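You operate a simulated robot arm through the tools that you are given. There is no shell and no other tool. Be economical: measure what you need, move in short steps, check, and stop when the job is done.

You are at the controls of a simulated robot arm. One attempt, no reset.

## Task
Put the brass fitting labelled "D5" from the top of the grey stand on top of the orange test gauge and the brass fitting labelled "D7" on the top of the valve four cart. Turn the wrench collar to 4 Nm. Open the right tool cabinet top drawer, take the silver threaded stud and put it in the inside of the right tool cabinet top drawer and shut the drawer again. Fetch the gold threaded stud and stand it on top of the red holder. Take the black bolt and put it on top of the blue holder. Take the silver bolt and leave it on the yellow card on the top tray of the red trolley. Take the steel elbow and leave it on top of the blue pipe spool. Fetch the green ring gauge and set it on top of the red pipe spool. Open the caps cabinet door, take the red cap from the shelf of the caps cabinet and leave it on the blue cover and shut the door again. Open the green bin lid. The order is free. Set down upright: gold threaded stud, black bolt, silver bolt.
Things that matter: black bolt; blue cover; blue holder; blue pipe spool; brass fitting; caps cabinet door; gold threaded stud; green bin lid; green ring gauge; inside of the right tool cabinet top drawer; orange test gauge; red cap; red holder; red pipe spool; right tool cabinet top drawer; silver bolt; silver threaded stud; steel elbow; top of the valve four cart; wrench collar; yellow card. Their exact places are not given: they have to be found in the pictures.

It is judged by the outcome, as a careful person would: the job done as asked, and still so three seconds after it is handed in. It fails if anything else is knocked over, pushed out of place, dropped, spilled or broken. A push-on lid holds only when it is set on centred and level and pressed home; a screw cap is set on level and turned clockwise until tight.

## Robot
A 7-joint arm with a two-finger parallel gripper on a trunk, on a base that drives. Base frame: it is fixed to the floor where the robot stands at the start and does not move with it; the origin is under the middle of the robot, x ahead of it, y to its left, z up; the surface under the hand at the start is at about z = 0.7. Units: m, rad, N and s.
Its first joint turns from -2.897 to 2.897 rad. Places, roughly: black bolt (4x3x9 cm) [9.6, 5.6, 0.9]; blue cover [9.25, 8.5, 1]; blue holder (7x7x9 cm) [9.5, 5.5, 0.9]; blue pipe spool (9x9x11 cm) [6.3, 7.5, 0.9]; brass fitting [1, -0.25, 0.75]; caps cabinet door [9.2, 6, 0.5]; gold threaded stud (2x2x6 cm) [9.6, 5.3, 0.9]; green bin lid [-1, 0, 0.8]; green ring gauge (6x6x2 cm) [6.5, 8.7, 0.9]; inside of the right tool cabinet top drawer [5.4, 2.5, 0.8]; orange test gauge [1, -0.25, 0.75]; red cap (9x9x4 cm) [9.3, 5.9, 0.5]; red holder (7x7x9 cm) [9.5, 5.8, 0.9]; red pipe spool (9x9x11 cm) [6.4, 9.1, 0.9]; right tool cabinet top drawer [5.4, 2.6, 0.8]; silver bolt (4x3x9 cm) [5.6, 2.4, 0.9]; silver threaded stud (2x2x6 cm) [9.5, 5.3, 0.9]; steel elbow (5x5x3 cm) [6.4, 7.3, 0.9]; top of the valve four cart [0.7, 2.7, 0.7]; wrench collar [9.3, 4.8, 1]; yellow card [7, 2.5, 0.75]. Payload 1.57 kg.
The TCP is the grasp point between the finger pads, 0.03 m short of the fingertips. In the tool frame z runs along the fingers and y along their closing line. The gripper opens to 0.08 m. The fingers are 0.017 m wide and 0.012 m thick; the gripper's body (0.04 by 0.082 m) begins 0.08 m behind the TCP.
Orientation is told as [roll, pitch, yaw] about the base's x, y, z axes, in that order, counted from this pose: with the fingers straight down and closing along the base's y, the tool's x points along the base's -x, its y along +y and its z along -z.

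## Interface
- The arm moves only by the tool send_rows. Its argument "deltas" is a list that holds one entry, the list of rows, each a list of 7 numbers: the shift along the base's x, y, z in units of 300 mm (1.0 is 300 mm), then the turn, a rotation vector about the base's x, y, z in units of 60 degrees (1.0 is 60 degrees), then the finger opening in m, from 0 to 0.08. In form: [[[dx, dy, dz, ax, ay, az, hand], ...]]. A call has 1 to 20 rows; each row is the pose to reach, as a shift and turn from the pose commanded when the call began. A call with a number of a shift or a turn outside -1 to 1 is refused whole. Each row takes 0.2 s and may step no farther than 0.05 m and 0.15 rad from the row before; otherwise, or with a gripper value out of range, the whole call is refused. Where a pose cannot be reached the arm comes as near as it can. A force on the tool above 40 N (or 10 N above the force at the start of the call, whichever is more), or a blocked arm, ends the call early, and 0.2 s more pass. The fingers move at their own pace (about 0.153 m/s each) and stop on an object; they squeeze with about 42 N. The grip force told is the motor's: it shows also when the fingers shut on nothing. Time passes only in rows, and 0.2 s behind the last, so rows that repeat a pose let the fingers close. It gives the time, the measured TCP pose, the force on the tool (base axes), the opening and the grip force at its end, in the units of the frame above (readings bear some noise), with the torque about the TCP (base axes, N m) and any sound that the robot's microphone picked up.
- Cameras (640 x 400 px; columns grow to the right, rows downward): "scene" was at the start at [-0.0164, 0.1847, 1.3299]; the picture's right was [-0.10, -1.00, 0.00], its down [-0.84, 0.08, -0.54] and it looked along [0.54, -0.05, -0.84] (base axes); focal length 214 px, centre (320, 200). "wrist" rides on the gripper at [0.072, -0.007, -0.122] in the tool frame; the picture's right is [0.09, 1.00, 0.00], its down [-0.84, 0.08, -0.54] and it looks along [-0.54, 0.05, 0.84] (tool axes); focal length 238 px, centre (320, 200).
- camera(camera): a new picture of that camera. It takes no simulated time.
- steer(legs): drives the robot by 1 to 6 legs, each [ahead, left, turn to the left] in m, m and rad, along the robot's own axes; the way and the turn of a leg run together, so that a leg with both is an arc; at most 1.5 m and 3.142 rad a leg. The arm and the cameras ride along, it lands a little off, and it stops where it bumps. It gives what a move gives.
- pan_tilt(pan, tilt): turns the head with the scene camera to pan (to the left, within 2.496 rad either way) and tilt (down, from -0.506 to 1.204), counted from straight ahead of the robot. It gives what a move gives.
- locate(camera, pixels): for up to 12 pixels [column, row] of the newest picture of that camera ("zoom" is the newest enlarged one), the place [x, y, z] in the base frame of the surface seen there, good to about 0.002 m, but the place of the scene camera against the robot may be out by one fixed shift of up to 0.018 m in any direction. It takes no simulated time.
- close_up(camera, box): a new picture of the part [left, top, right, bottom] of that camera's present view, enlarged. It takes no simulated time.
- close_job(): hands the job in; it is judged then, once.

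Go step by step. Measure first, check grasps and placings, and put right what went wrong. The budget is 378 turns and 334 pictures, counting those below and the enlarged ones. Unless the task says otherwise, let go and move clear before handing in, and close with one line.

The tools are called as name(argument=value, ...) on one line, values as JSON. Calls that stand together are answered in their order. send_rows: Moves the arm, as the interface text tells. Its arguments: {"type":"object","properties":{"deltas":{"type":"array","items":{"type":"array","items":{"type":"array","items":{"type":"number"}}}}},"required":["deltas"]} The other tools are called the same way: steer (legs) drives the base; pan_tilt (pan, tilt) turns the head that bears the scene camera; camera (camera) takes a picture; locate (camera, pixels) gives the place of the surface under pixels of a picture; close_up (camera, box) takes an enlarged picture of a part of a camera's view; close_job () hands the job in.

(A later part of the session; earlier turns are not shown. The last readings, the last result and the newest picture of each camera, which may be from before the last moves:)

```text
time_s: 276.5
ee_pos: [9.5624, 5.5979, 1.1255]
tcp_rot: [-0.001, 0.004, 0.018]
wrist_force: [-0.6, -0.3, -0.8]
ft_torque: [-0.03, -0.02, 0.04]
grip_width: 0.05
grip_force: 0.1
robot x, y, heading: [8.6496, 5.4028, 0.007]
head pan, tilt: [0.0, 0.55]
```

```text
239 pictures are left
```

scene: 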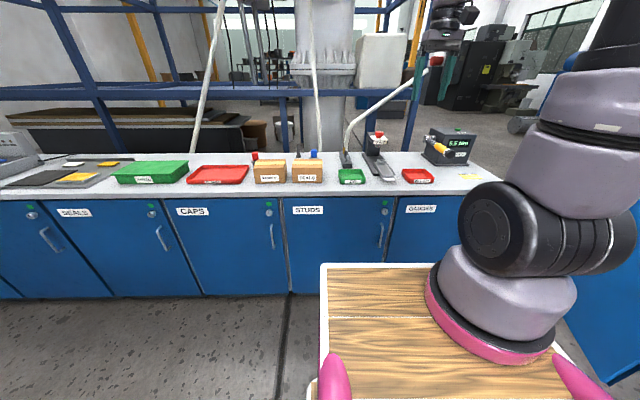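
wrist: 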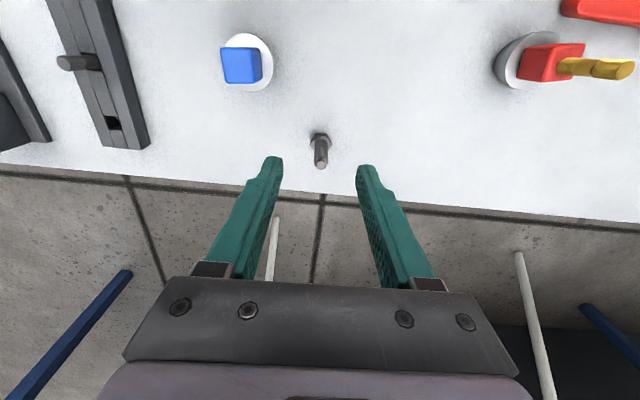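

close_up(camera="wrist", box=[296, 120, 344, 180])

locate(camera="zoom", pixels=[[330, 310], [330, 275], [330, 220], [330, 130], [240, 140], [395, 140], [320, 95], [340, 305]])

locate(camera="wrist", pixels=[[242, 67], [222, 48], [258, 49], [225, 82], [260, 82], [240, 56]])

```text
6.67 times, centred on (320, 150) of wrist
```

zoom: 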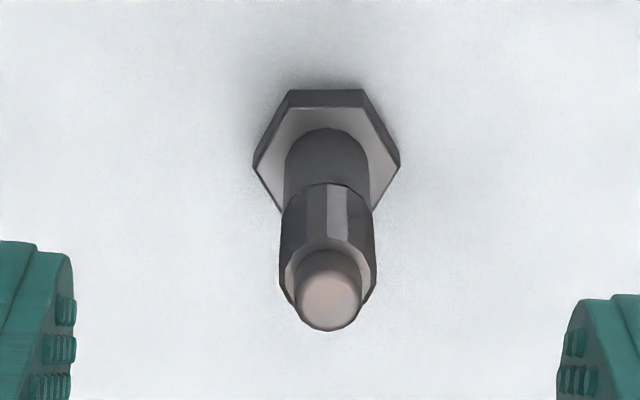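

```text
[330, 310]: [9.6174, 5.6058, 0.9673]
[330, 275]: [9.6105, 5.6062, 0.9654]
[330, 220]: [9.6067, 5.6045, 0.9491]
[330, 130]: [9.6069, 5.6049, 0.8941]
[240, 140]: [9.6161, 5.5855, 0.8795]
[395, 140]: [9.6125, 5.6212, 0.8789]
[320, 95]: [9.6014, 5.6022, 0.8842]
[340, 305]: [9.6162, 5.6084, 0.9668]
```

```text
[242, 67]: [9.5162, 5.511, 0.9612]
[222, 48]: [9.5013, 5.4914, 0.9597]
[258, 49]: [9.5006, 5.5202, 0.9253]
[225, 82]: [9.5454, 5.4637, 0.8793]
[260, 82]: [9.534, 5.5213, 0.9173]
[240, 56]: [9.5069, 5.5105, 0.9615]
```

Bolt axis ≈ (9.616, 5.605), blue holder top ≈ (9.516, 5.507, 0.9615). Grasp the bolt shank.

send_rows(deltas=[[[0.1, 0.015, -0.1, 0, 0, 0, 0.05], [0.177, 0.0235, -0.22, 0, 0, 0, 0.05], [0.177, 0.0235, -0.36, 0, 0, 0, 0.05], [0.177, 0.0235, -0.5, 0, 0, 0, 0.05], [0.177, 0.0235, -0.6, 0, 0, 0, 0.05], [0.177, 0.0235, -0.635, 0, 0, 0, 0.05], [0.177, 0.0235, -0.635, 0, 0, 0, 0.02], [0.177, 0.0235, -0.635, 0, 0, 0, 0.0], [0.177, 0.0235, -0.635, 0, 0, 0, 0.0], [0.177, 0.0235, -0.5, 0, 0, 0, 0.0], [0.177, 0.0235, -0.35, 0, 0, 0, 0.0], [0.177, 0.0235, -0.2, 0, 0, 0, 0.0], [0.1, -0.06, -0.12, 0, 0, 0, 0.0], [0.0, -0.15, -0.08, 0, 0, 0, 0.0], [-0.1, -0.24, -0.08, 0, 0, 0, 0.0], [-0.157, -0.304, -0.08, 0, 0, 0, 0.0], [-0.157, -0.304, -0.08, 0, 0, 0, 0.0]]])

camera(camera="wrist")

```text
time_s: 280.1
ee_pos: [9.5165, 5.507, 1.1026]
tcp_rot: [0.002, 0.006, 0.018]
wrist_force: [-0.1, 0.7, -2.4]
ft_torque: [0.02, 0.0, 0.03]
grip_width: 0.0193
grip_force: 33.4
robot x, y, heading: [8.6513, 5.3991, 0.01]
head pan, tilt: [0.0, 0.55]
```

```text
237 pictures are left
```

wrist: 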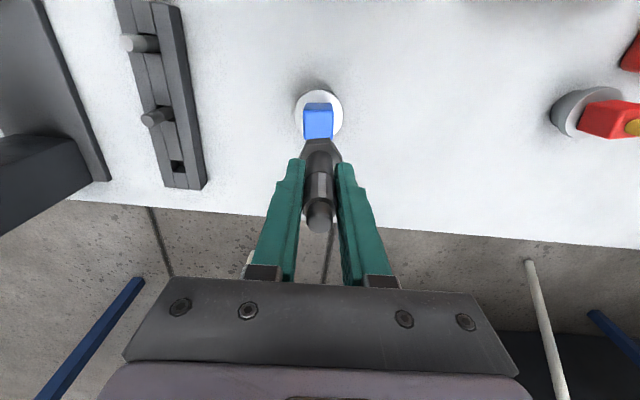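

Bolt held above the blue holder, aligned. Lower to contact.

send_rows(deltas=[[[0, 0, -0.1, 0, 0, 0, 0], [0, 0, -0.2, 0, 0, 0, 0], [0, 0, -0.25, 0, 0, 0, 0], [0, 0, -0.265, 0, 0, 0, 0], [0, 0, -0.275, 0, 0, 0, 0], [0, 0, -0.283, 0, 0, 0, 0]]])

close_up(camera="scene", box=[260, 110, 380, 190])

```text
time_s: 281.5
ee_pos: [9.5156, 5.5079, 1.0195]
tcp_rot: [0.0, 0.001, 0.018]
wrist_force: [-2.6, 0.0, 14.2]
ft_torque: [-0.13, 0.34, -0.04]
grip_width: 0.0192
grip_force: 33.3
robot x, y, heading: [8.6537, 5.4016, 0.005]
head pan, tilt: [0.0, 0.55]
```

```text
5.00 times, centred on (320, 150) of scene
```

zoom: 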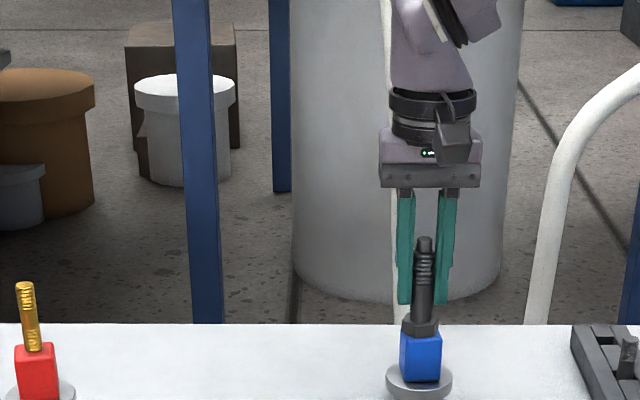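

Bolt sits square on the blue holder. Release and rise.

send_rows(deltas=[[[0, 0, 0.005, 0, 0, 0, 0], [0, 0, 0.005, 0, 0, 0, 0.03], [0, 0, 0.005, 0, 0, 0, 0.04], [0, 0, 0.005, 0, 0, 0, 0.05], [0, 0, 0.04, 0, 0, 0, 0.05], [0, 0, 0.15, 0, 0, 0, 0.05], [0, 0, 0.3, 0, 0, 0, 0.05], [0, 0, 0.45, 0, 0, 0, 0.05], [0, -0.1, 0.55, 0, 0, 0, 0.05], [0, -0.2, 0.55, 0, 0, 0, 0.05]]])

camera(camera="wrist")

close_up(camera="scene", box=[340, 100, 500, 200])

```text
time_s: 283.7
ee_pos: [9.5164, 5.4472, 1.1829]
tcp_rot: [0.0, 0.004, 0.02]
wrist_force: [-0.3, 0.3, 0.4]
ft_torque: [-0.03, -0.01, -0.01]
grip_width: 0.05
grip_force: 0.1
robot x, y, heading: [8.6522, 5.4003, 0.005]
head pan, tilt: [0.0, 0.55]
```

```text
235 pictures are left
```

wrist: 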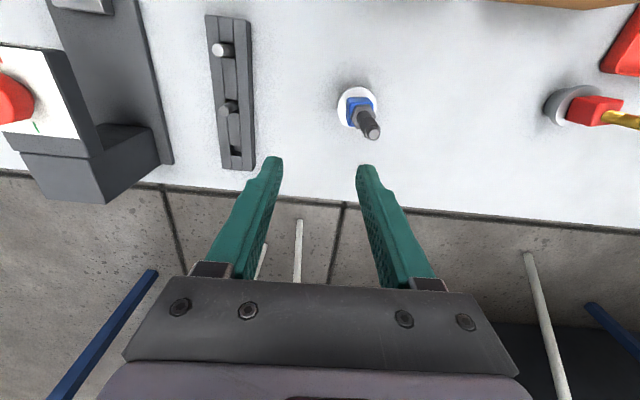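

```text
4.00 times, centred on (420, 150) of scene
```

zoom: 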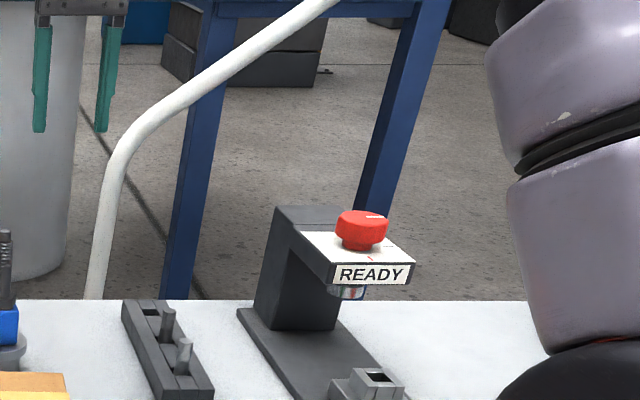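

Black bolt placed. Next the wrench collar: retract, shift the base toward −y and back, then look.

send_rows(deltas=[[[-0.14, 0, 0.05, 0, 0, 0, 0.07], [-0.28, 0, 0.1, 0, 0, 0, 0.07], [-0.42, 0, 0.15, 0, 0, 0, 0.07], [-0.56, 0, 0.2, 0, 0, 0, 0.08], [-0.7, 0, 0.25, 0, 0, 0, 0.08], [-0.84, 0, 0.3, 0, 0, 0, 0.08]]])

steer(legs=[[-0.35, 0, 0], [0, -0.5, 0]])

camera(camera="wrist")

pan_tilt(pan=-0.1, tilt=0.5)

camera(camera="scene")

```text
time_s: 285.1
ee_pos: [9.2634, 5.4464, 1.2719]
tcp_rot: [0.001, 0.005, 0.018]
wrist_force: [0.4, 0.1, -0.2]
ft_torque: [-0.02, 0.0, 0.01]
grip_width: 0.08
grip_force: 0.1
robot x, y, heading: [8.652, 5.3997, 0.003]
head pan, tilt: [0.0, 0.55]
```

```text
time_s: 289.8
ee_pos: [8.921, 4.9481, 1.2728]
tcp_rot: [0.0, 0.005, 0.021]
wrist_force: [0.6, -0.3, -0.2]
ft_torque: [0.0, -0.08, 0.01]
grip_width: 0.0802
grip_force: 0.1
robot x, y, heading: [8.3104, 4.8996, 0.006]
head pan, tilt: [0.0, 0.55]
```

```text
233 pictures are left
```

wrist: 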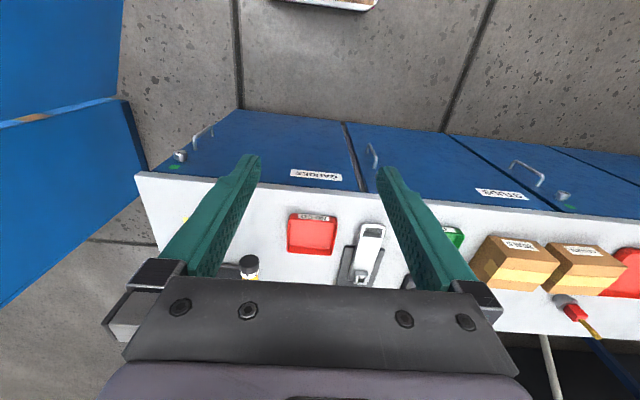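

```text
time_s: 290.5
ee_pos: [8.9218, 4.9486, 1.2734]
tcp_rot: [-0.001, 0.003, 0.021]
wrist_force: [0.9, 0.1, -0.6]
ft_torque: [0.01, 0.01, 0.0]
grip_width: 0.0798
grip_force: 0.0
robot x, y, heading: [8.3083, 4.898, 0.01]
head pan, tilt: [-0.099, 0.499]
```

```text
232 pictures are left
```

scene: 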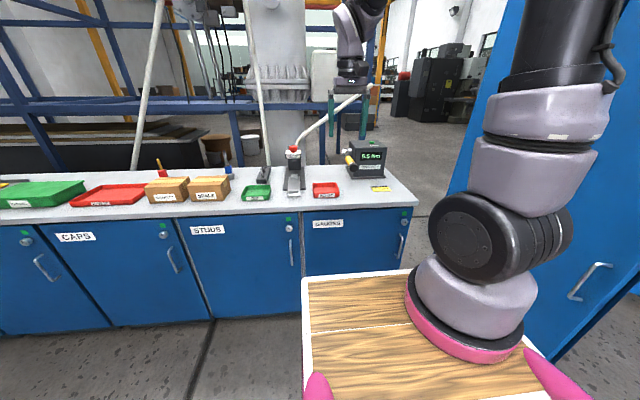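

close_up(camera="scene", box=[336, 130, 400, 200])

locate(camera="zoom", pixels=[[150, 255], [110, 235], [70, 205], [180, 280], [115, 290], [300, 240], [450, 330]])

```text
5.71 times, centred on (368, 165) of scene
```

zoom: 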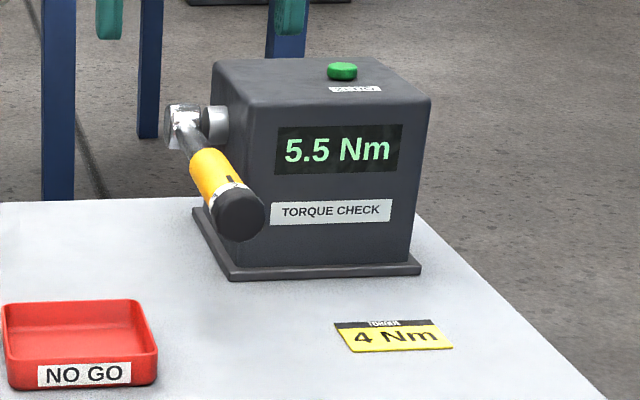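

```text
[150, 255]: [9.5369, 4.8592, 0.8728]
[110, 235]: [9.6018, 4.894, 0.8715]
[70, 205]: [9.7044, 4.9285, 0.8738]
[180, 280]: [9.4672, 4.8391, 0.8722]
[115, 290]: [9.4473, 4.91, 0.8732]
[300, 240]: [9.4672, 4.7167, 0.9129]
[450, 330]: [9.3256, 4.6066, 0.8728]
```

locate(camera="zoom", pixels=[[240, 215], [250, 195], [225, 220], [215, 170], [200, 160], [190, 138], [180, 115], [230, 182], [262, 200]])

close_up(camera="scene", box=[348, 142, 372, 157])

close_up(camera="wrist", box=[220, 240, 290, 290])

```text
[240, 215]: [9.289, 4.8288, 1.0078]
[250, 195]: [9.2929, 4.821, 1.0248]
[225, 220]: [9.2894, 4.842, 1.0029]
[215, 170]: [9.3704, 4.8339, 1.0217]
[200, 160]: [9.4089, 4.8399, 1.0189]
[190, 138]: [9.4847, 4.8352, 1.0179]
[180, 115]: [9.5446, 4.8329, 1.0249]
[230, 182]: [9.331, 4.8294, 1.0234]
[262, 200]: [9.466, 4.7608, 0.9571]
```

```text
16.00 times, centred on (360, 150) of scene
```

zoom: 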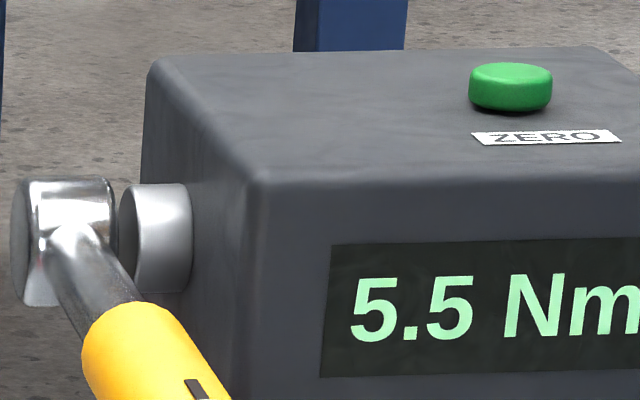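

```text
8.00 times, centred on (255, 265) of wrist
```

zoom: 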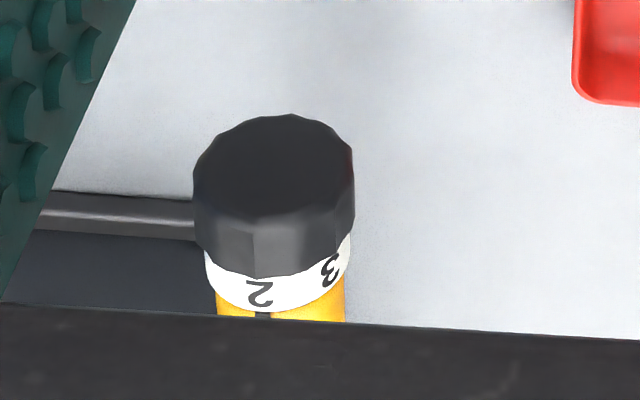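

The collar reads "2" against the top mark ("3" toward +y), so it must turn positively about +x by about two numbers (~120°). I'll shift the tool back to measure the knob with the wrist camera.

send_rows(deltas=[[[-0.05, -0.14, 0, 0, 0, 0, 0.08], [-0.1, -0.28, 0, 0, 0, 0, 0.08], [-0.2, -0.38, 0, 0, 0, 0, 0.08], [-0.3, -0.38, 0.05, 0, 0, 0, 0.08], [-0.3, -0.38, 0.05, 0, 0, 0, 0.08]]])

camera(camera="wrist")

```text
time_s: 291.7
ee_pos: [8.8306, 4.8345, 1.2879]
tcp_rot: [0.0, 0.005, 0.022]
wrist_force: [0.1, -1.5, -0.5]
ft_torque: [0.04, 0.01, -0.03]
grip_width: 0.0799
grip_force: 0.1
robot x, y, heading: [8.309, 4.9022, 0.006]
head pan, tilt: [-0.099, 0.499]
```

```text
228 pictures are left
```

wrist: 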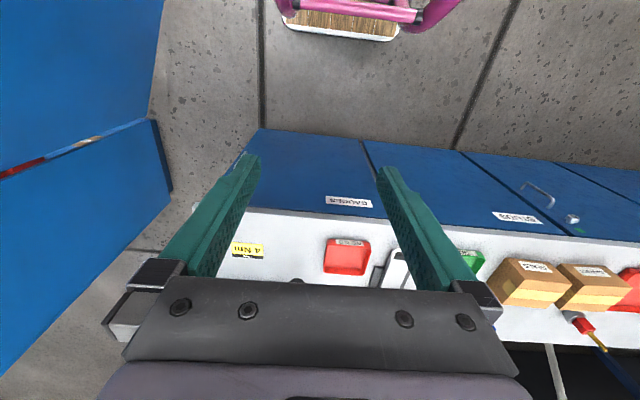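

send_rows(deltas=[[[0.16, 0, 0, 0, 0, 0, 0.08], [0.32, 0, 0, 0, 0, 0, 0.08], [0.48, 0, 0, 0, 0, 0, 0.08], [0.64, 0, 0, 0, 0, 0, 0.08], [0.8, 0, 0, 0, 0, 0, 0.08], [0.95, 0, 0, 0, 0, 0, 0.08], [1.0, 0, 0, 0, 0, 0, 0.08]]])

camera(camera="wrist")

```text
time_s: 293.3
ee_pos: [9.1313, 4.8344, 1.2882]
tcp_rot: [0.0, 0.006, 0.02]
wrist_force: [0.9, 1.1, -0.9]
ft_torque: [0.0, -0.04, 0.02]
grip_width: 0.0802
grip_force: 0.0
robot x, y, heading: [8.3074, 4.902, 0.012]
head pan, tilt: [-0.099, 0.499]
```

```text
227 pictures are left
```

wrist: 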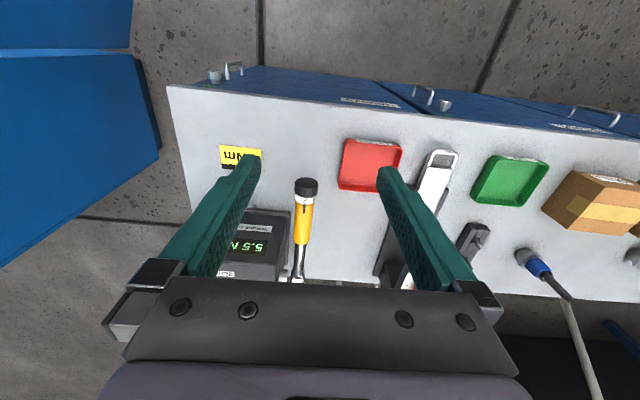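

close_up(camera="wrist", box=[276, 170, 340, 290])

locate(camera="wrist", pixels=[[306, 182], [306, 186], [306, 192], [297, 186], [315, 186], [305, 200], [303, 220], [301, 240], [295, 199], [315, 200]])

```text
3.33 times, centred on (308, 230) of wrist
```

zoom: 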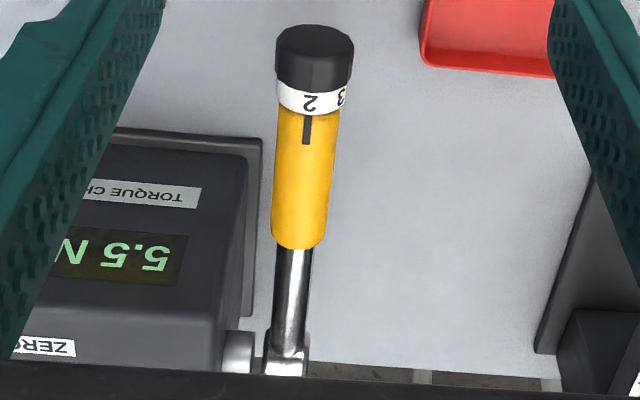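

```text
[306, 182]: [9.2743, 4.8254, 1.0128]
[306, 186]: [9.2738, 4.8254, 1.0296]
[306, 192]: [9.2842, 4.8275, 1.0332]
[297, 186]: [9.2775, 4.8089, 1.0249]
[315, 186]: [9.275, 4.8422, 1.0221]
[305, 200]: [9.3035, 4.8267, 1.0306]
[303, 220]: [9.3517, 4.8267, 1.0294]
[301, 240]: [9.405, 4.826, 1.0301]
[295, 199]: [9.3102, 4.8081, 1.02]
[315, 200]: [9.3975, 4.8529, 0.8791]
```

Knob: x 9.274–9.298, axis y≈4.8265, z≈1.013, radius 0.019, axis along x. Pitch the tool to point +x.

send_rows(deltas=[[[0, 0, 0, 0, 0, -0.019, 0.06], [0, 0, 0, 0, -0.12, -0.019, 0.06], [0, 0, 0, 0, -0.25, -0.019, 0.06], [0, 0, 0, 0, -0.37, -0.019, 0.06], [0, 0, 0, 0, -0.5, -0.019, 0.06], [0, 0, 0, 0, -0.62, -0.019, 0.06], [0, 0, 0, 0, -0.75, -0.019, 0.06], [0, 0, 0, 0, -0.87, -0.019, 0.06], [0, 0, 0, 0, -1.0, -0.019, 0.06]]])

send_rows(deltas=[[[0, 0, -0.1, 0, -0.12, 0, 0.06], [0, 0, -0.22, 0, -0.25, 0, 0.06], [0, -0.01, -0.34, 0, -0.37, 0, 0.06], [0, -0.02, -0.46, 0, -0.5, 0, 0.06], [0, -0.02, -0.6, 0, -0.5, 0, 0.06], [0, -0.025, -0.75, 0, -0.5, 0, 0.06], [0, -0.025, -0.9, 0, -0.5, 0, 0.06], [0, -0.025, -0.917, 0, -0.5, 0, 0.06]]])

camera(camera="wrist")

```text
time_s: 295.3
ee_pos: [9.1323, 4.84, 1.2821]
tcp_rot: [-0.019, -0.993, 0.011]
wrist_force: [-0.4, 4.5, 0.7]
ft_torque: [-0.26, -0.03, -0.4]
grip_width: 0.06
grip_force: 0.0
out of reach, approached as far as the arm can: row 9
robot x, y, heading: [8.308, 4.9016, 0.0]
head pan, tilt: [-0.099, 0.499]
```

```text
time_s: 297.1
ee_pos: [9.1332, 4.8251, 1.0071]
tcp_rot: [-0.034, -1.513, 0.023]
wrist_force: [0.8, 0.0, -0.3]
ft_torque: [-0.03, 0.01, 0.02]
grip_width: 0.0601
grip_force: 0.0
robot x, y, heading: [8.3095, 4.8993, 0.012]
head pan, tilt: [-0.099, 0.499]
```

```text
225 pictures are left
```

wrist: 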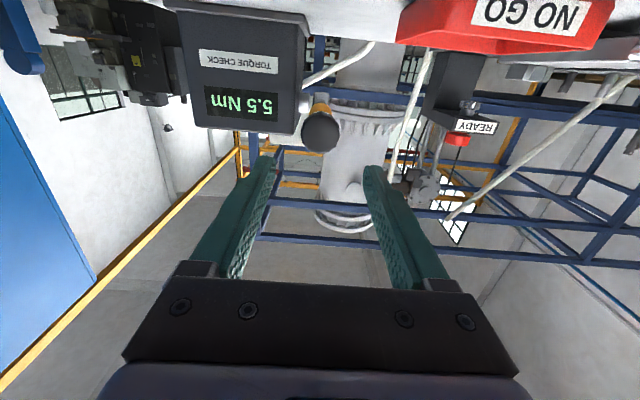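

close_up(camera="wrist", box=[280, 80, 360, 180])

locate(camera="wrist", pixels=[[319, 131], [303, 131], [337, 131], [319, 115], [319, 148]])

send_rows(deltas=[[[0, 0, 0, 0, -0.055, 0, 0.06], [0, 0, 0, -0.1, -0.055, 0, 0.06], [0, 0, 0, -0.2, -0.055, 0, 0.06], [0, 0, 0, -0.3, -0.055, 0, 0.06], [0, 0, 0, -0.4, -0.055, 0, 0.06], [0, 0, 0, -0.5, -0.055, 0, 0.06], [0, 0, 0, -0.6, -0.055, 0, 0.06], [0, 0, 0, -0.7, -0.055, 0, 0.06], [0, 0, 0, -0.8, -0.055, 0, 0.06], [0, 0, 0, -0.9, -0.055, 0, 0.06], [0, 0, 0, -1.0, -0.055, 0, 0.06]]])

camera(camera="wrist")

```text
4.00 times, centred on (320, 130) of wrist
```

zoom: 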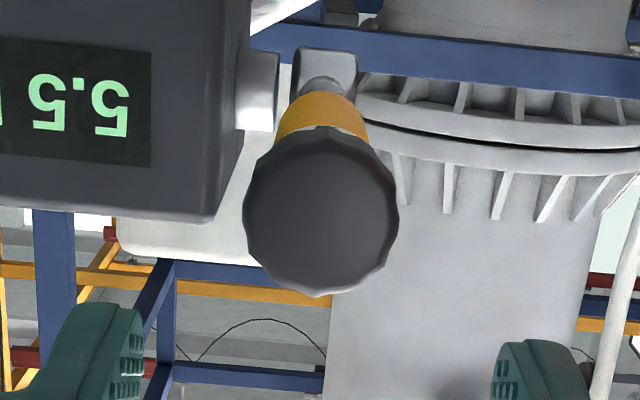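

```text
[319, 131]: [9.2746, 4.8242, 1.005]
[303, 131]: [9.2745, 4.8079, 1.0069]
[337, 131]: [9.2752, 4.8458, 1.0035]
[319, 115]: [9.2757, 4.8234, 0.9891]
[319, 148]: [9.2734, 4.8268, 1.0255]
```

```text
time_s: 299.5
ee_pos: [9.1318, 4.8261, 1.0078]
tcp_rot: [-1.604, -0.517, 1.563]
wrist_force: [0.8, 0.0, 0.5]
ft_torque: [-0.03, 0.02, 0.01]
grip_width: 0.0601
grip_force: 0.1
robot x, y, heading: [8.3113, 4.901, 0.01]
head pan, tilt: [-0.099, 0.499]
```

```text
223 pictures are left
```

wrist: 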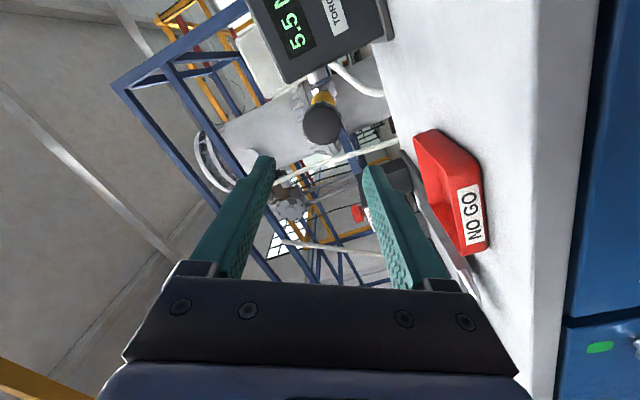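

Knob centred at about (y 4.8265, z 1.010). Tool is rolled −60°; advance over the knob and grip.

send_rows(deltas=[[[0.1, 0.001, 0.007, 0, 0, 0, 0.06], [0.2, 0.001, 0.007, 0, 0, 0, 0.06], [0.3, 0.001, 0.007, 0, 0, 0, 0.06], [0.4, 0.001, 0.007, 0, 0, 0, 0.06], [0.48, 0.001, 0.007, 0, 0, 0, 0.06], [0.48, 0.001, 0.007, 0, 0, 0, 0.03], [0.48, 0.001, 0.007, 0, 0, 0, 0.0], [0.48, 0.001, 0.007, 0, 0, 0, 0.0]]])

```text
time_s: 301.3
ee_pos: [9.2776, 4.8257, 1.0087]
tcp_rot: [-1.602, -0.524, 1.561]
wrist_force: [-2.7, -2.0, -4.7]
ft_torque: [-0.05, 1.36, 0.9]
grip_width: 0.0438
grip_force: 44.6
robot x, y, heading: [8.3099, 4.9039, 0.009]
head pan, tilt: [-0.099, 0.499]
```

Gripped at 44 mm diameter. Turn +60° about x.

send_rows(deltas=[[[0, 0, 0, 0.1, 0, 0, 0], [0, 0, 0, 0.2, 0, 0, 0], [0, 0, 0, 0.3, 0, 0, 0], [0, 0, 0, 0.4, 0, 0, 0], [0, 0, 0, 0.5, 0, 0, 0], [0, 0, 0, 0.6, 0, 0, 0], [0, 0, 0, 0.7, 0, 0, 0], [0, 0, 0, 0.8, 0, 0, 0], [0, 0, 0, 0.9, 0, 0, 0], [0, 0, 0, 1.0, 0, 0, 0]]])

close_up(camera="scene", box=[336, 130, 400, 170])

```text
time_s: 303.5
ee_pos: [9.2764, 4.8275, 1.0101]
tcp_rot: [0.083, -1.565, -0.123]
wrist_force: [6.0, -6.8, 4.5]
ft_torque: [-0.05, -0.97, 1.65]
grip_width: 0.0444
grip_force: 45.5
robot x, y, heading: [8.3131, 4.8989, 0.009]
head pan, tilt: [-0.099, 0.499]
```

```text
10.00 times, centred on (368, 150) of scene
```

zoom: 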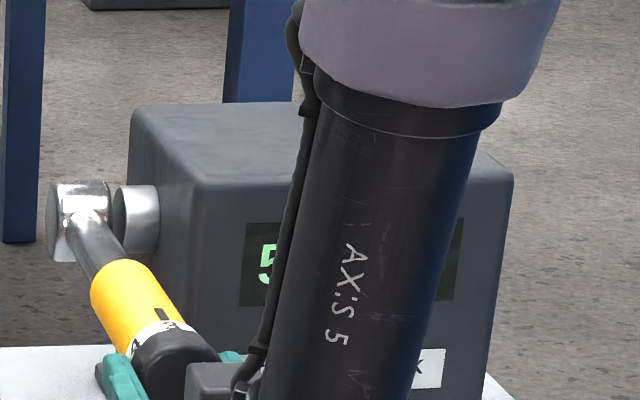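

close_up(camera="scene", box=[344, 154, 364, 170])

camera(camera="wrist")

```text
16.00 times, centred on (354, 162) of scene
```

zoom: 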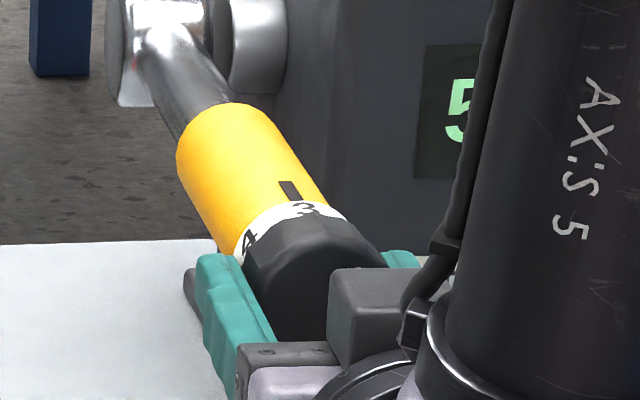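

```text
220 pictures are left
```

wrist: 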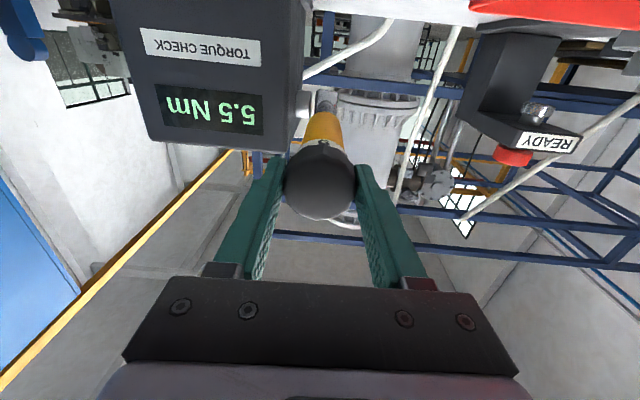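

60° brought "3" to the mark; "4" is next. Turn another 60°.

send_rows(deltas=[[[0, 0, 0, 0.1, 0, 0, 0], [0, 0, 0, 0.2, 0, 0, 0], [0, 0, 0, 0.3, 0, 0, 0], [0, 0, 0, 0.4, 0, 0, 0], [0, 0, 0, 0.5, 0, 0, 0], [0, 0, 0, 0.6, 0, 0, 0], [0, 0, 0, 0.7, 0, 0, 0], [0, 0, 0, 0.8, 0, 0, 0], [0, 0, 0, 0.9, 0, 0, 0], [0, 0, 0, 1.0, 0, 0, 0]]])

close_up(camera="scene", box=[344, 154, 364, 170])

```text
time_s: 305.7
ee_pos: [9.2768, 4.8257, 1.01]
tcp_rot: [1.53, -0.523, -1.562]
wrist_force: [6.2, -6.9, 6.8]
ft_torque: [-0.05, -1.43, 0.56]
grip_width: 0.0446
grip_force: 45.2
robot x, y, heading: [8.3058, 4.9011, 0.009]
head pan, tilt: [-0.099, 0.499]
```

```text
16.00 times, centred on (354, 162) of scene
```

zoom: 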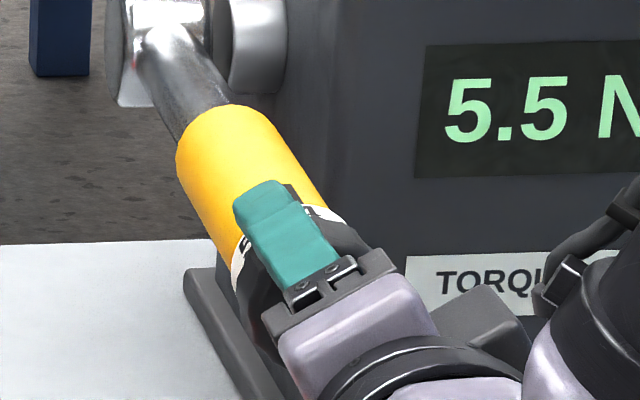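

Obscured by a finger; release, back off and check the collar.

send_rows(deltas=[[[0, 0, 0, 0, 0, 0, 0.05], [0, 0, 0, 0, 0, 0, 0.06], [-0.1, 0, 0, 0, 0, 0, 0.06], [-0.22, 0, 0, 0, 0, 0, 0.06], [-0.36, 0, 0, 0, 0, 0, 0.06], [-0.5, 0, 0, 0, 0, 0, 0.06]]])

close_up(camera="scene", box=[344, 154, 364, 170])

```text
time_s: 307.1
ee_pos: [9.1274, 4.8254, 1.0106]
tcp_rot: [1.533, -0.523, -1.562]
wrist_force: [-0.1, -0.4, -0.2]
ft_torque: [0.0, -0.04, 0.0]
grip_width: 0.0599
grip_force: 0.0
robot x, y, heading: [8.3069, 4.8983, 0.011]
head pan, tilt: [-0.099, 0.499]
```

```text
16.00 times, centred on (354, 162) of scene
```

zoom: 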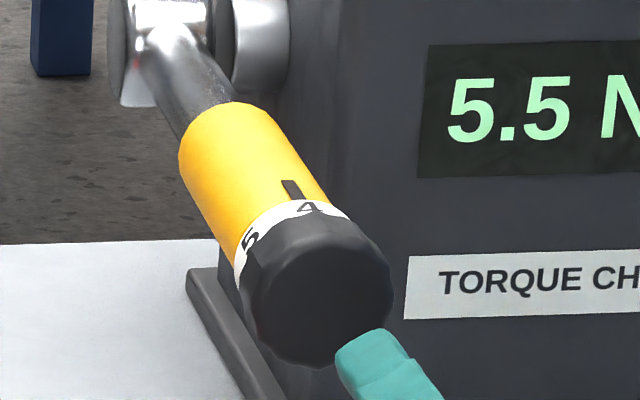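

"4" appears near the mark; I'll verify from above. Restore the tool to pointing down.

send_rows(deltas=[[[0, 0, 0, -0.1, 0, 0, 0.06], [0, 0, 0, -0.2, 0, 0, 0.06], [0, 0, 0, -0.3, 0, 0, 0.06], [0, 0, 0, -0.4, 0, 0, 0.06], [0, 0, 0, -0.5, 0, 0, 0.06], [0, 0, 0, -0.6, 0, 0, 0.06], [0, 0, 0, -0.7, 0, 0, 0.06], [0, 0, 0, -0.8, 0, 0, 0.06], [0, 0, 0, -0.9, 0, 0, 0.06], [0, 0, 0, -1.0, 0, 0, 0.06]]])

send_rows(deltas=[[[0, 0, 0.15, 0, 0.12, 0, 0.06], [0, 0, 0.3, 0, 0.25, 0, 0.06], [0, 0, 0.45, 0, 0.37, 0, 0.06], [0, 0, 0.6, 0, 0.5, 0, 0.06], [0, 0, 0.75, 0, 0.62, 0, 0.06], [0, 0, 0.9, 0, 0.75, 0, 0.06], [0, 0, 0.95, 0, 0.87, 0, 0.06], [0, 0, 0.95, 0, 1.0, 0, 0.06]]])

send_rows(deltas=[[[0, 0, 0, 0, 0.12, 0, 0.06], [0, 0, 0, 0, 0.25, 0, 0.06], [0, 0, 0, 0, 0.37, 0, 0.06], [0, 0, 0, 0, 0.5, 0, 0.06]]])

camera(camera="wrist")

```text
time_s: 309.3
ee_pos: [9.1262, 4.8262, 1.01]
tcp_rot: [-0.4, -1.562, 0.363]
wrist_force: [-0.5, -0.9, -0.4]
ft_torque: [0.03, -0.01, 0.06]
grip_width: 0.0597
grip_force: 0.1
robot x, y, heading: [8.3074, 4.9025, 0.013]
head pan, tilt: [-0.099, 0.499]
```

```text
time_s: 311.1
ee_pos: [9.1254, 4.8218, 1.2964]
tcp_rot: [-0.038, -0.518, -0.008]
wrist_force: [-0.3, -2.2, 0.5]
ft_torque: [0.18, 0.04, 0.1]
grip_width: 0.0601
grip_force: 0.0
robot x, y, heading: [8.3064, 4.9003, 0.013]
head pan, tilt: [-0.099, 0.499]
```

```text
time_s: 312.1
ee_pos: [9.1257, 4.8266, 1.2969]
tcp_rot: [-0.038, 0.008, 0.003]
wrist_force: [-0.7, 0.2, 1.2]
ft_torque: [-0.02, -0.04, -0.01]
grip_width: 0.0602
grip_force: 0.0
robot x, y, heading: [8.31, 4.9025, 0.015]
head pan, tilt: [-0.099, 0.499]
```

```text
217 pictures are left
```

wrist: 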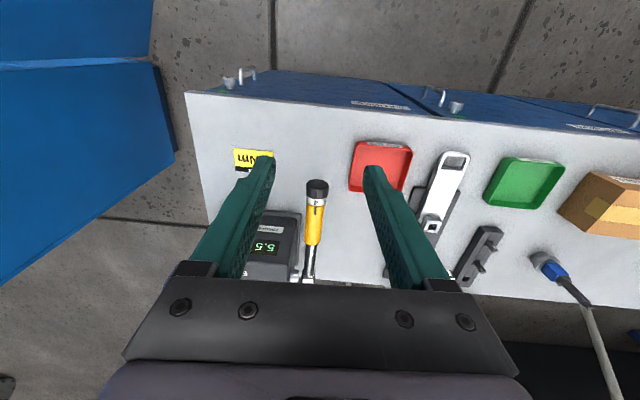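

close_up(camera="wrist", box=[300, 170, 332, 220])

```text
8.00 times, centred on (316, 195) of wrist
```

zoom: 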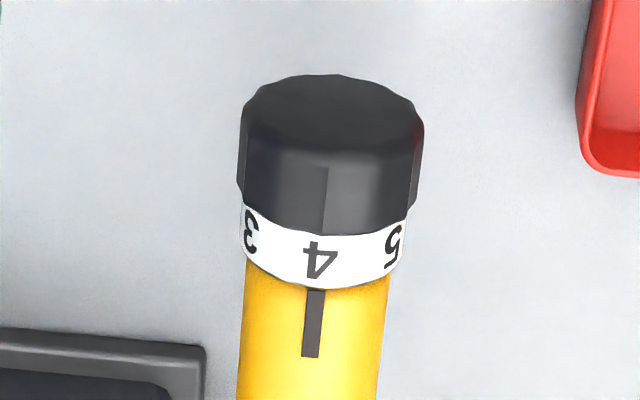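

"4" is aligned with the mark. Next the caps cabinet: fix the small roll, drive to about (8.4, 5.42), and look at the CAPS handle.

send_rows(deltas=[[[-0.1, 0, 0, 0.036, 0, 0, 0.06], [-0.25, 0, 0, 0.036, 0, 0, 0.06], [-0.4, 0, 0, 0.036, 0, 0, 0.06]]])

steer(legs=[[0.09, 0.52, 0]])

pan_tilt(pan=0.35, tilt=0.85)

camera(camera="scene")

camera(camera="wrist")

```text
time_s: 312.9
ee_pos: [9.0079, 4.8278, 1.2943]
tcp_rot: [-0.003, 0.011, 0.003]
wrist_force: [0.9, 0.7, -0.7]
ft_torque: [-0.02, 0.06, 0.0]
grip_width: 0.0599
grip_force: 0.1
robot x, y, heading: [8.3127, 4.8998, 0.013]
head pan, tilt: [-0.099, 0.499]
```

```text
time_s: 316.0
ee_pos: [9.0927, 5.3497, 1.296]
tcp_rot: [-0.001, 0.008, 0.001]
wrist_force: [0.1, -0.3, -0.4]
ft_torque: [-0.03, -0.01, -0.04]
grip_width: 0.0599
grip_force: 0.0
robot x, y, heading: [8.3922, 5.4251, 0.011]
head pan, tilt: [-0.099, 0.499]
```

```text
time_s: 316.9
ee_pos: [9.0935, 5.3488, 1.2952]
tcp_rot: [0.0, 0.008, -0.001]
wrist_force: [-0.1, 0.1, -0.2]
ft_torque: [-0.03, 0.01, -0.01]
grip_width: 0.0595
grip_force: 0.1
robot x, y, heading: [8.3939, 5.4239, 0.01]
head pan, tilt: [0.351, 0.85]
```

```text
215 pictures are left
```

scene: 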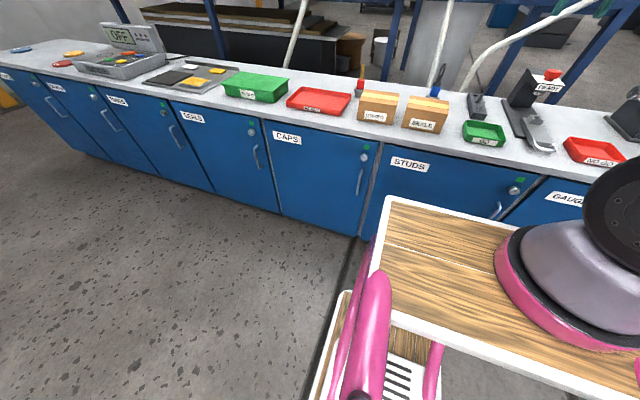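

```text
214 pictures are left
```

wrist: 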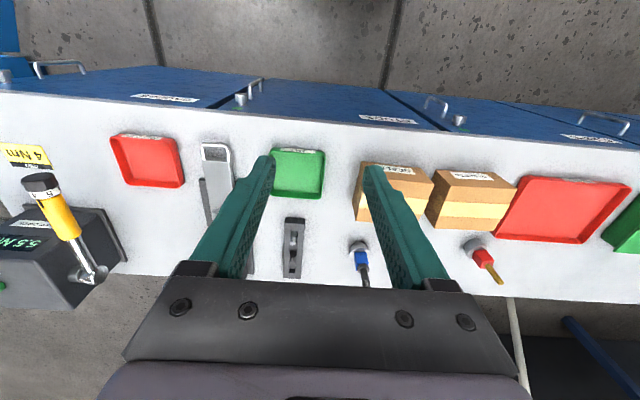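

locate(camera="wrist", pixels=[[435, 98], [428, 103], [446, 108], [433, 100], [388, 92], [530, 108], [460, 120]])

locate(camera="scene", pixels=[[359, 180], [361, 170], [357, 190], [373, 160], [262, 125], [363, 235], [278, 210], [364, 157]])

close_up(camera="scene", box=[250, 110, 410, 240])

close_up(camera="wrist", box=[380, 80, 480, 140])

```text
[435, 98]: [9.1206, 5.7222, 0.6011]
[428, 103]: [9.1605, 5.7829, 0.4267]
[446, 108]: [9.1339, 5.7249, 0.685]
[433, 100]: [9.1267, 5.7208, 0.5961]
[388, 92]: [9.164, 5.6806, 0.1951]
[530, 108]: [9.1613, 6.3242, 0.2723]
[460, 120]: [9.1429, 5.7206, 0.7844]
```

```text
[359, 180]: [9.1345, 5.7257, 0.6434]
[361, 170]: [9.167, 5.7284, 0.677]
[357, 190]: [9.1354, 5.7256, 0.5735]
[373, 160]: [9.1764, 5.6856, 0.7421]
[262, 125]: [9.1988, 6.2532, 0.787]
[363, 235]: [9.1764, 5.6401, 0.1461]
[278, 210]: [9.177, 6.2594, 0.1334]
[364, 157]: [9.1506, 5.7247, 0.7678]
```

```text
3.08 times, centred on (330, 175) of scene
```

zoom: 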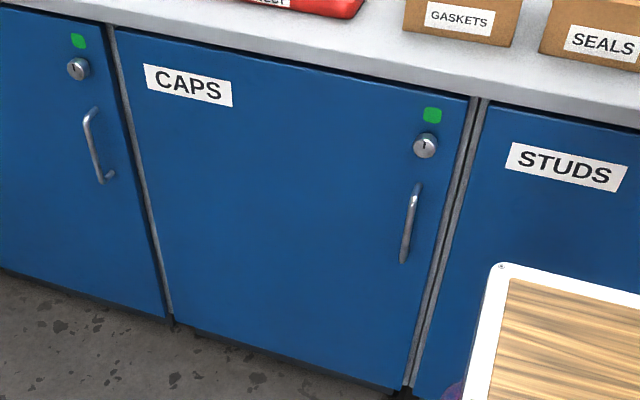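

```text
6.40 times, centred on (430, 110) of wrist
```

zoom: 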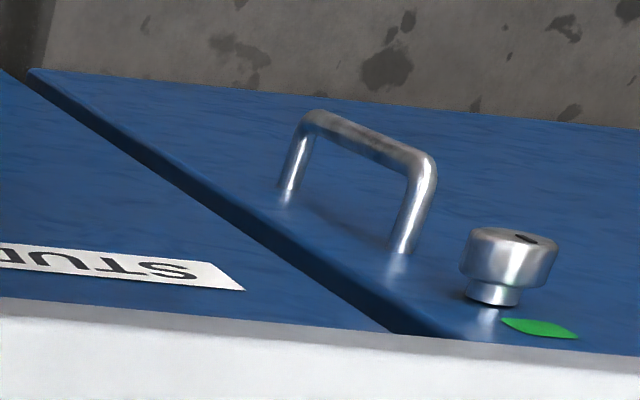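

Handle bar at about (9.122, 5.723), z 0.58–0.69; door edge y≈5.69, hinge y≈6.27. I'll tilt the tool 40° forward and come in front of the bar.

send_rows(deltas=[[[-0.06, 0.12, 0, 0, -0.08, 0, 0.06], [-0.12, 0.24, 0, 0, -0.16, 0, 0.06], [-0.18, 0.36, 0, 0, -0.25, 0, 0.06], [-0.24, 0.48, 0, 0, -0.33, 0, 0.06], [-0.3, 0.6, 0, 0, -0.42, 0, 0.06], [-0.36, 0.72, 0, 0, -0.5, 0, 0.06], [-0.42, 0.84, 0, 0, -0.58, 0, 0.06], [-0.48, 0.96, 0, 0, -0.667, 0, 0.06]]])

send_rows(deltas=[[[0, 0.08, -0.12, 0, 0, 0, 0.06], [0, 0.16, -0.25, 0, 0, 0, 0.06], [0, 0.24, -0.38, 0, 0, 0, 0.06], [0, 0.284, -0.53, 0, 0, 0, 0.06], [0, 0.284, -0.69, 0, 0, 0, 0.06], [0, 0.284, -0.85, 0, 0, 0, 0.06], [0, 0.284, -1.0, 0, 0, 0, 0.06]]])

camera(camera="wrist")

camera(camera="scene")

```text
time_s: 318.7
ee_pos: [8.9478, 5.637, 1.2959]
tcp_rot: [0.0, -0.694, -0.002]
wrist_force: [0.4, -1.3, -0.2]
ft_torque: [0.03, 0.01, 0.02]
grip_width: 0.0601
grip_force: 0.0
robot x, y, heading: [8.3926, 5.4235, 0.007]
head pan, tilt: [0.351, 0.85]
```

```text
time_s: 320.3
ee_pos: [8.9469, 5.7238, 0.9954]
tcp_rot: [0.001, -0.692, -0.002]
wrist_force: [-0.4, 0.3, -0.8]
ft_torque: [0.01, 0.0, -0.02]
grip_width: 0.06
grip_force: 0.0
robot x, y, heading: [8.3969, 5.4267, 0.01]
head pan, tilt: [0.351, 0.85]
```

```text
211 pictures are left
```

wrist: 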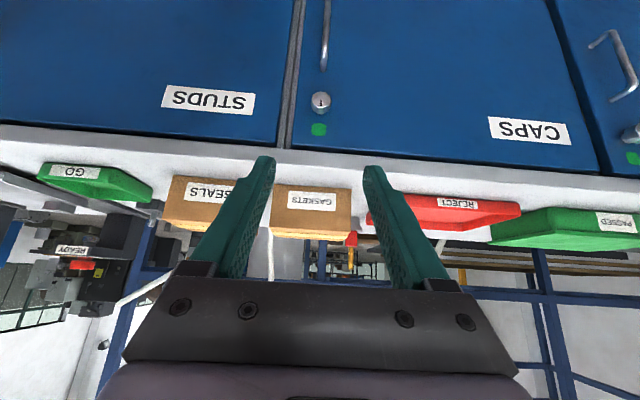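

```text
210 pictures are left
```

scene: 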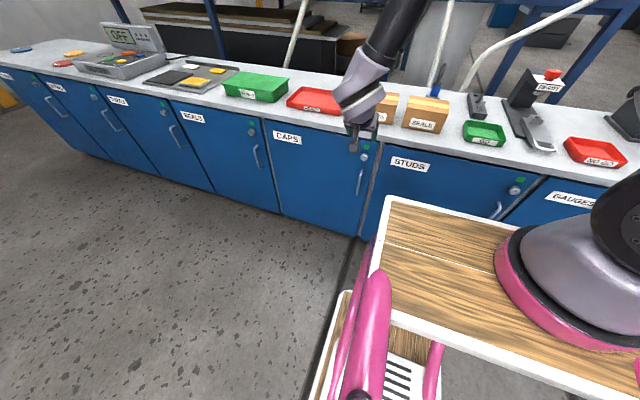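

send_rows(deltas=[[[0, 0, -0.15, 0, 0, 0, 0.06], [0, 0, -0.3, 0, 0, 0, 0.06], [0, 0, -0.45, 0, 0, 0, 0.06], [0, 0, -0.6, 0, 0, 0, 0.06], [0, 0, -0.75, 0, 0, 0, 0.06], [0.05, 0, -0.9, 0, 0, 0, 0.06], [0.1, 0, -1.0, 0, 0, 0, 0.06]]])

camera(camera="wrist")

```text
time_s: 321.9
ee_pos: [8.9775, 5.724, 0.6936]
tcp_rot: [0.0, -0.69, -0.001]
wrist_force: [0.2, 0.0, -0.4]
ft_torque: [0.01, 0.01, -0.01]
grip_width: 0.0601
grip_force: 0.1
robot x, y, heading: [8.3916, 5.4244, 0.005]
head pan, tilt: [0.351, 0.85]
```

```text
209 pictures are left
```

wrist: 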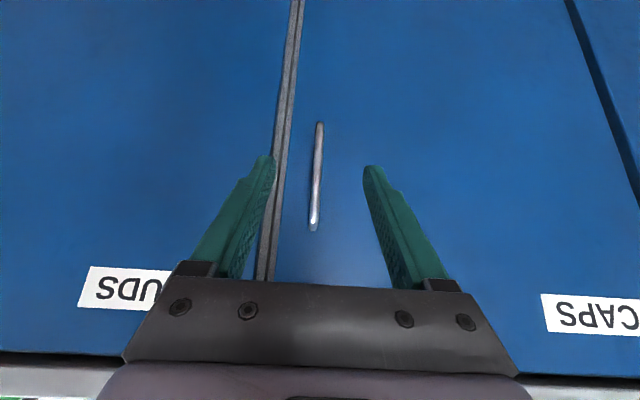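

locate(camera="wrist", pixels=[[319, 130], [318, 160], [316, 190], [314, 220], [340, 160], [296, 30], [575, 30]])

```text
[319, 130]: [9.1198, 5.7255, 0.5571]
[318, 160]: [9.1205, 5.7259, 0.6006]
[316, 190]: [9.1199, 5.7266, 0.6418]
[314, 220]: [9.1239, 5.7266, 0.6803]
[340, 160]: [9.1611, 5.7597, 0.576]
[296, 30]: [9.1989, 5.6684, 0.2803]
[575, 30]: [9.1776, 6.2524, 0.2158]
```

Bar at (9.123, 5.726), z 0.555–0.685. Advance and grip.

send_rows(deltas=[[[0.12, 0.007, -0.06, 0, 0, 0, 0.05], [0.25, 0.007, -0.12, 0, 0, 0, 0.05], [0.38, 0.007, -0.18, 0, 0, 0, 0.05], [0.495, 0.007, -0.229, 0, 0, 0, 0.05], [0.495, 0.007, -0.229, 0, 0, 0, 0.02], [0.495, 0.007, -0.229, 0, 0, 0, 0.0], [0.495, 0.007, -0.229, 0, 0, 0, 0.0]]])

```text
time_s: 323.5
ee_pos: [9.127, 5.7256, 0.6254]
tcp_rot: [-0.001, -0.69, 0.0]
wrist_force: [1.3, 3.3, -2.6]
ft_torque: [-0.03, 0.04, 0.0]
grip_width: 0.0121
grip_force: 29.3
robot x, y, heading: [8.3943, 5.4207, 0.007]
head pan, tilt: [0.351, 0.85]
```

Pull the door along its arc about hinge (9.17, 6.265), to ~0.56 rad.

send_rows(deltas=[[[-0.143, 0.018, 0, 0, 0, -0.04, 0], [-0.285, 0.048, 0, 0, 0, -0.08, 0], [-0.423, 0.09, 0, 0, 0, -0.115, 0], [-0.558, 0.142, 0, 0, 0, -0.15, 0], [-0.688, 0.204, 0, 0, 0, -0.19, 0], [-0.813, 0.277, 0, 0, 0, -0.23, 0], [-0.932, 0.36, 0, 0, 0, -0.27, 0]]])

camera(camera="scene")

```text
time_s: 325.1
ee_pos: [8.8507, 5.833, 0.6266]
tcp_rot: [0.004, -0.693, -0.287]
wrist_force: [16.5, 15.8, -12.8]
ft_torque: [-0.14, 0.9, 0.05]
grip_width: 0.0118
grip_force: 29.3
robot x, y, heading: [8.395, 5.4253, 0.006]
head pan, tilt: [0.351, 0.85]
```

```text
208 pictures are left
```

scene: 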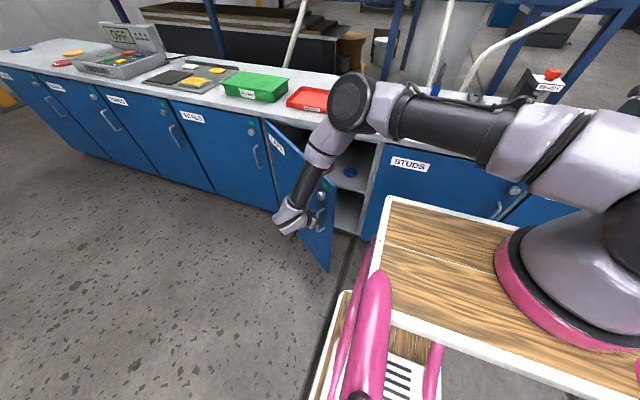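

The door follows well. Continue to ~1.2 rad.

send_rows(deltas=[[[-0.107, 0.1, 0, 0, 0, -0.04, 0], [-0.209, 0.203, 0, 0, 0, -0.08, 0], [-0.303, 0.312, 0, 0, 0, -0.12, 0], [-0.389, 0.427, 0, 0, 0, -0.16, 0], [-0.465, 0.549, 0, 0, 0, -0.2, 0], [-0.53, 0.676, 0, 0, 0, -0.24, 0], [-0.586, 0.808, 0, 0, 0, -0.28, 0], [-0.632, 0.944, 0, 0, 0, -0.32, 0]]])

camera(camera="scene")

```text
time_s: 326.2
ee_pos: [8.7244, 5.9747, 0.6211]
tcp_rot: [-0.029, -0.721, -0.441]
wrist_force: [2.7, 2.2, -21.6]
ft_torque: [0.78, -0.38, 0.04]
grip_width: 0.0123
grip_force: 29.7
out of reach, approached as far as the arm can: row 5
robot x, y, heading: [8.3962, 5.4213, 0.011]
head pan, tilt: [0.351, 0.85]
stopped in row 5: the force on the tool passed its limit at 85 N (the readings are from after the stop); the commanded pose is now the measured one
```

```text
207 pictures are left
```

scene: 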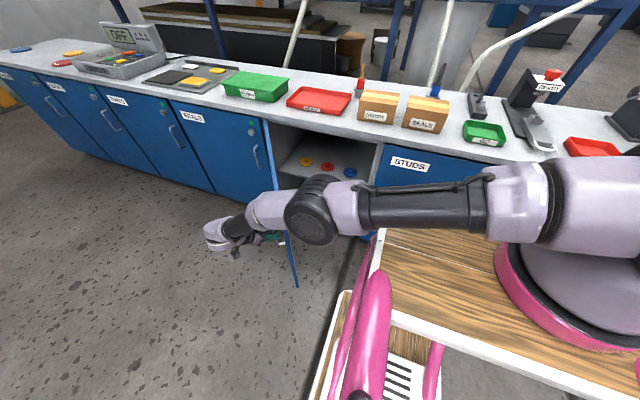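

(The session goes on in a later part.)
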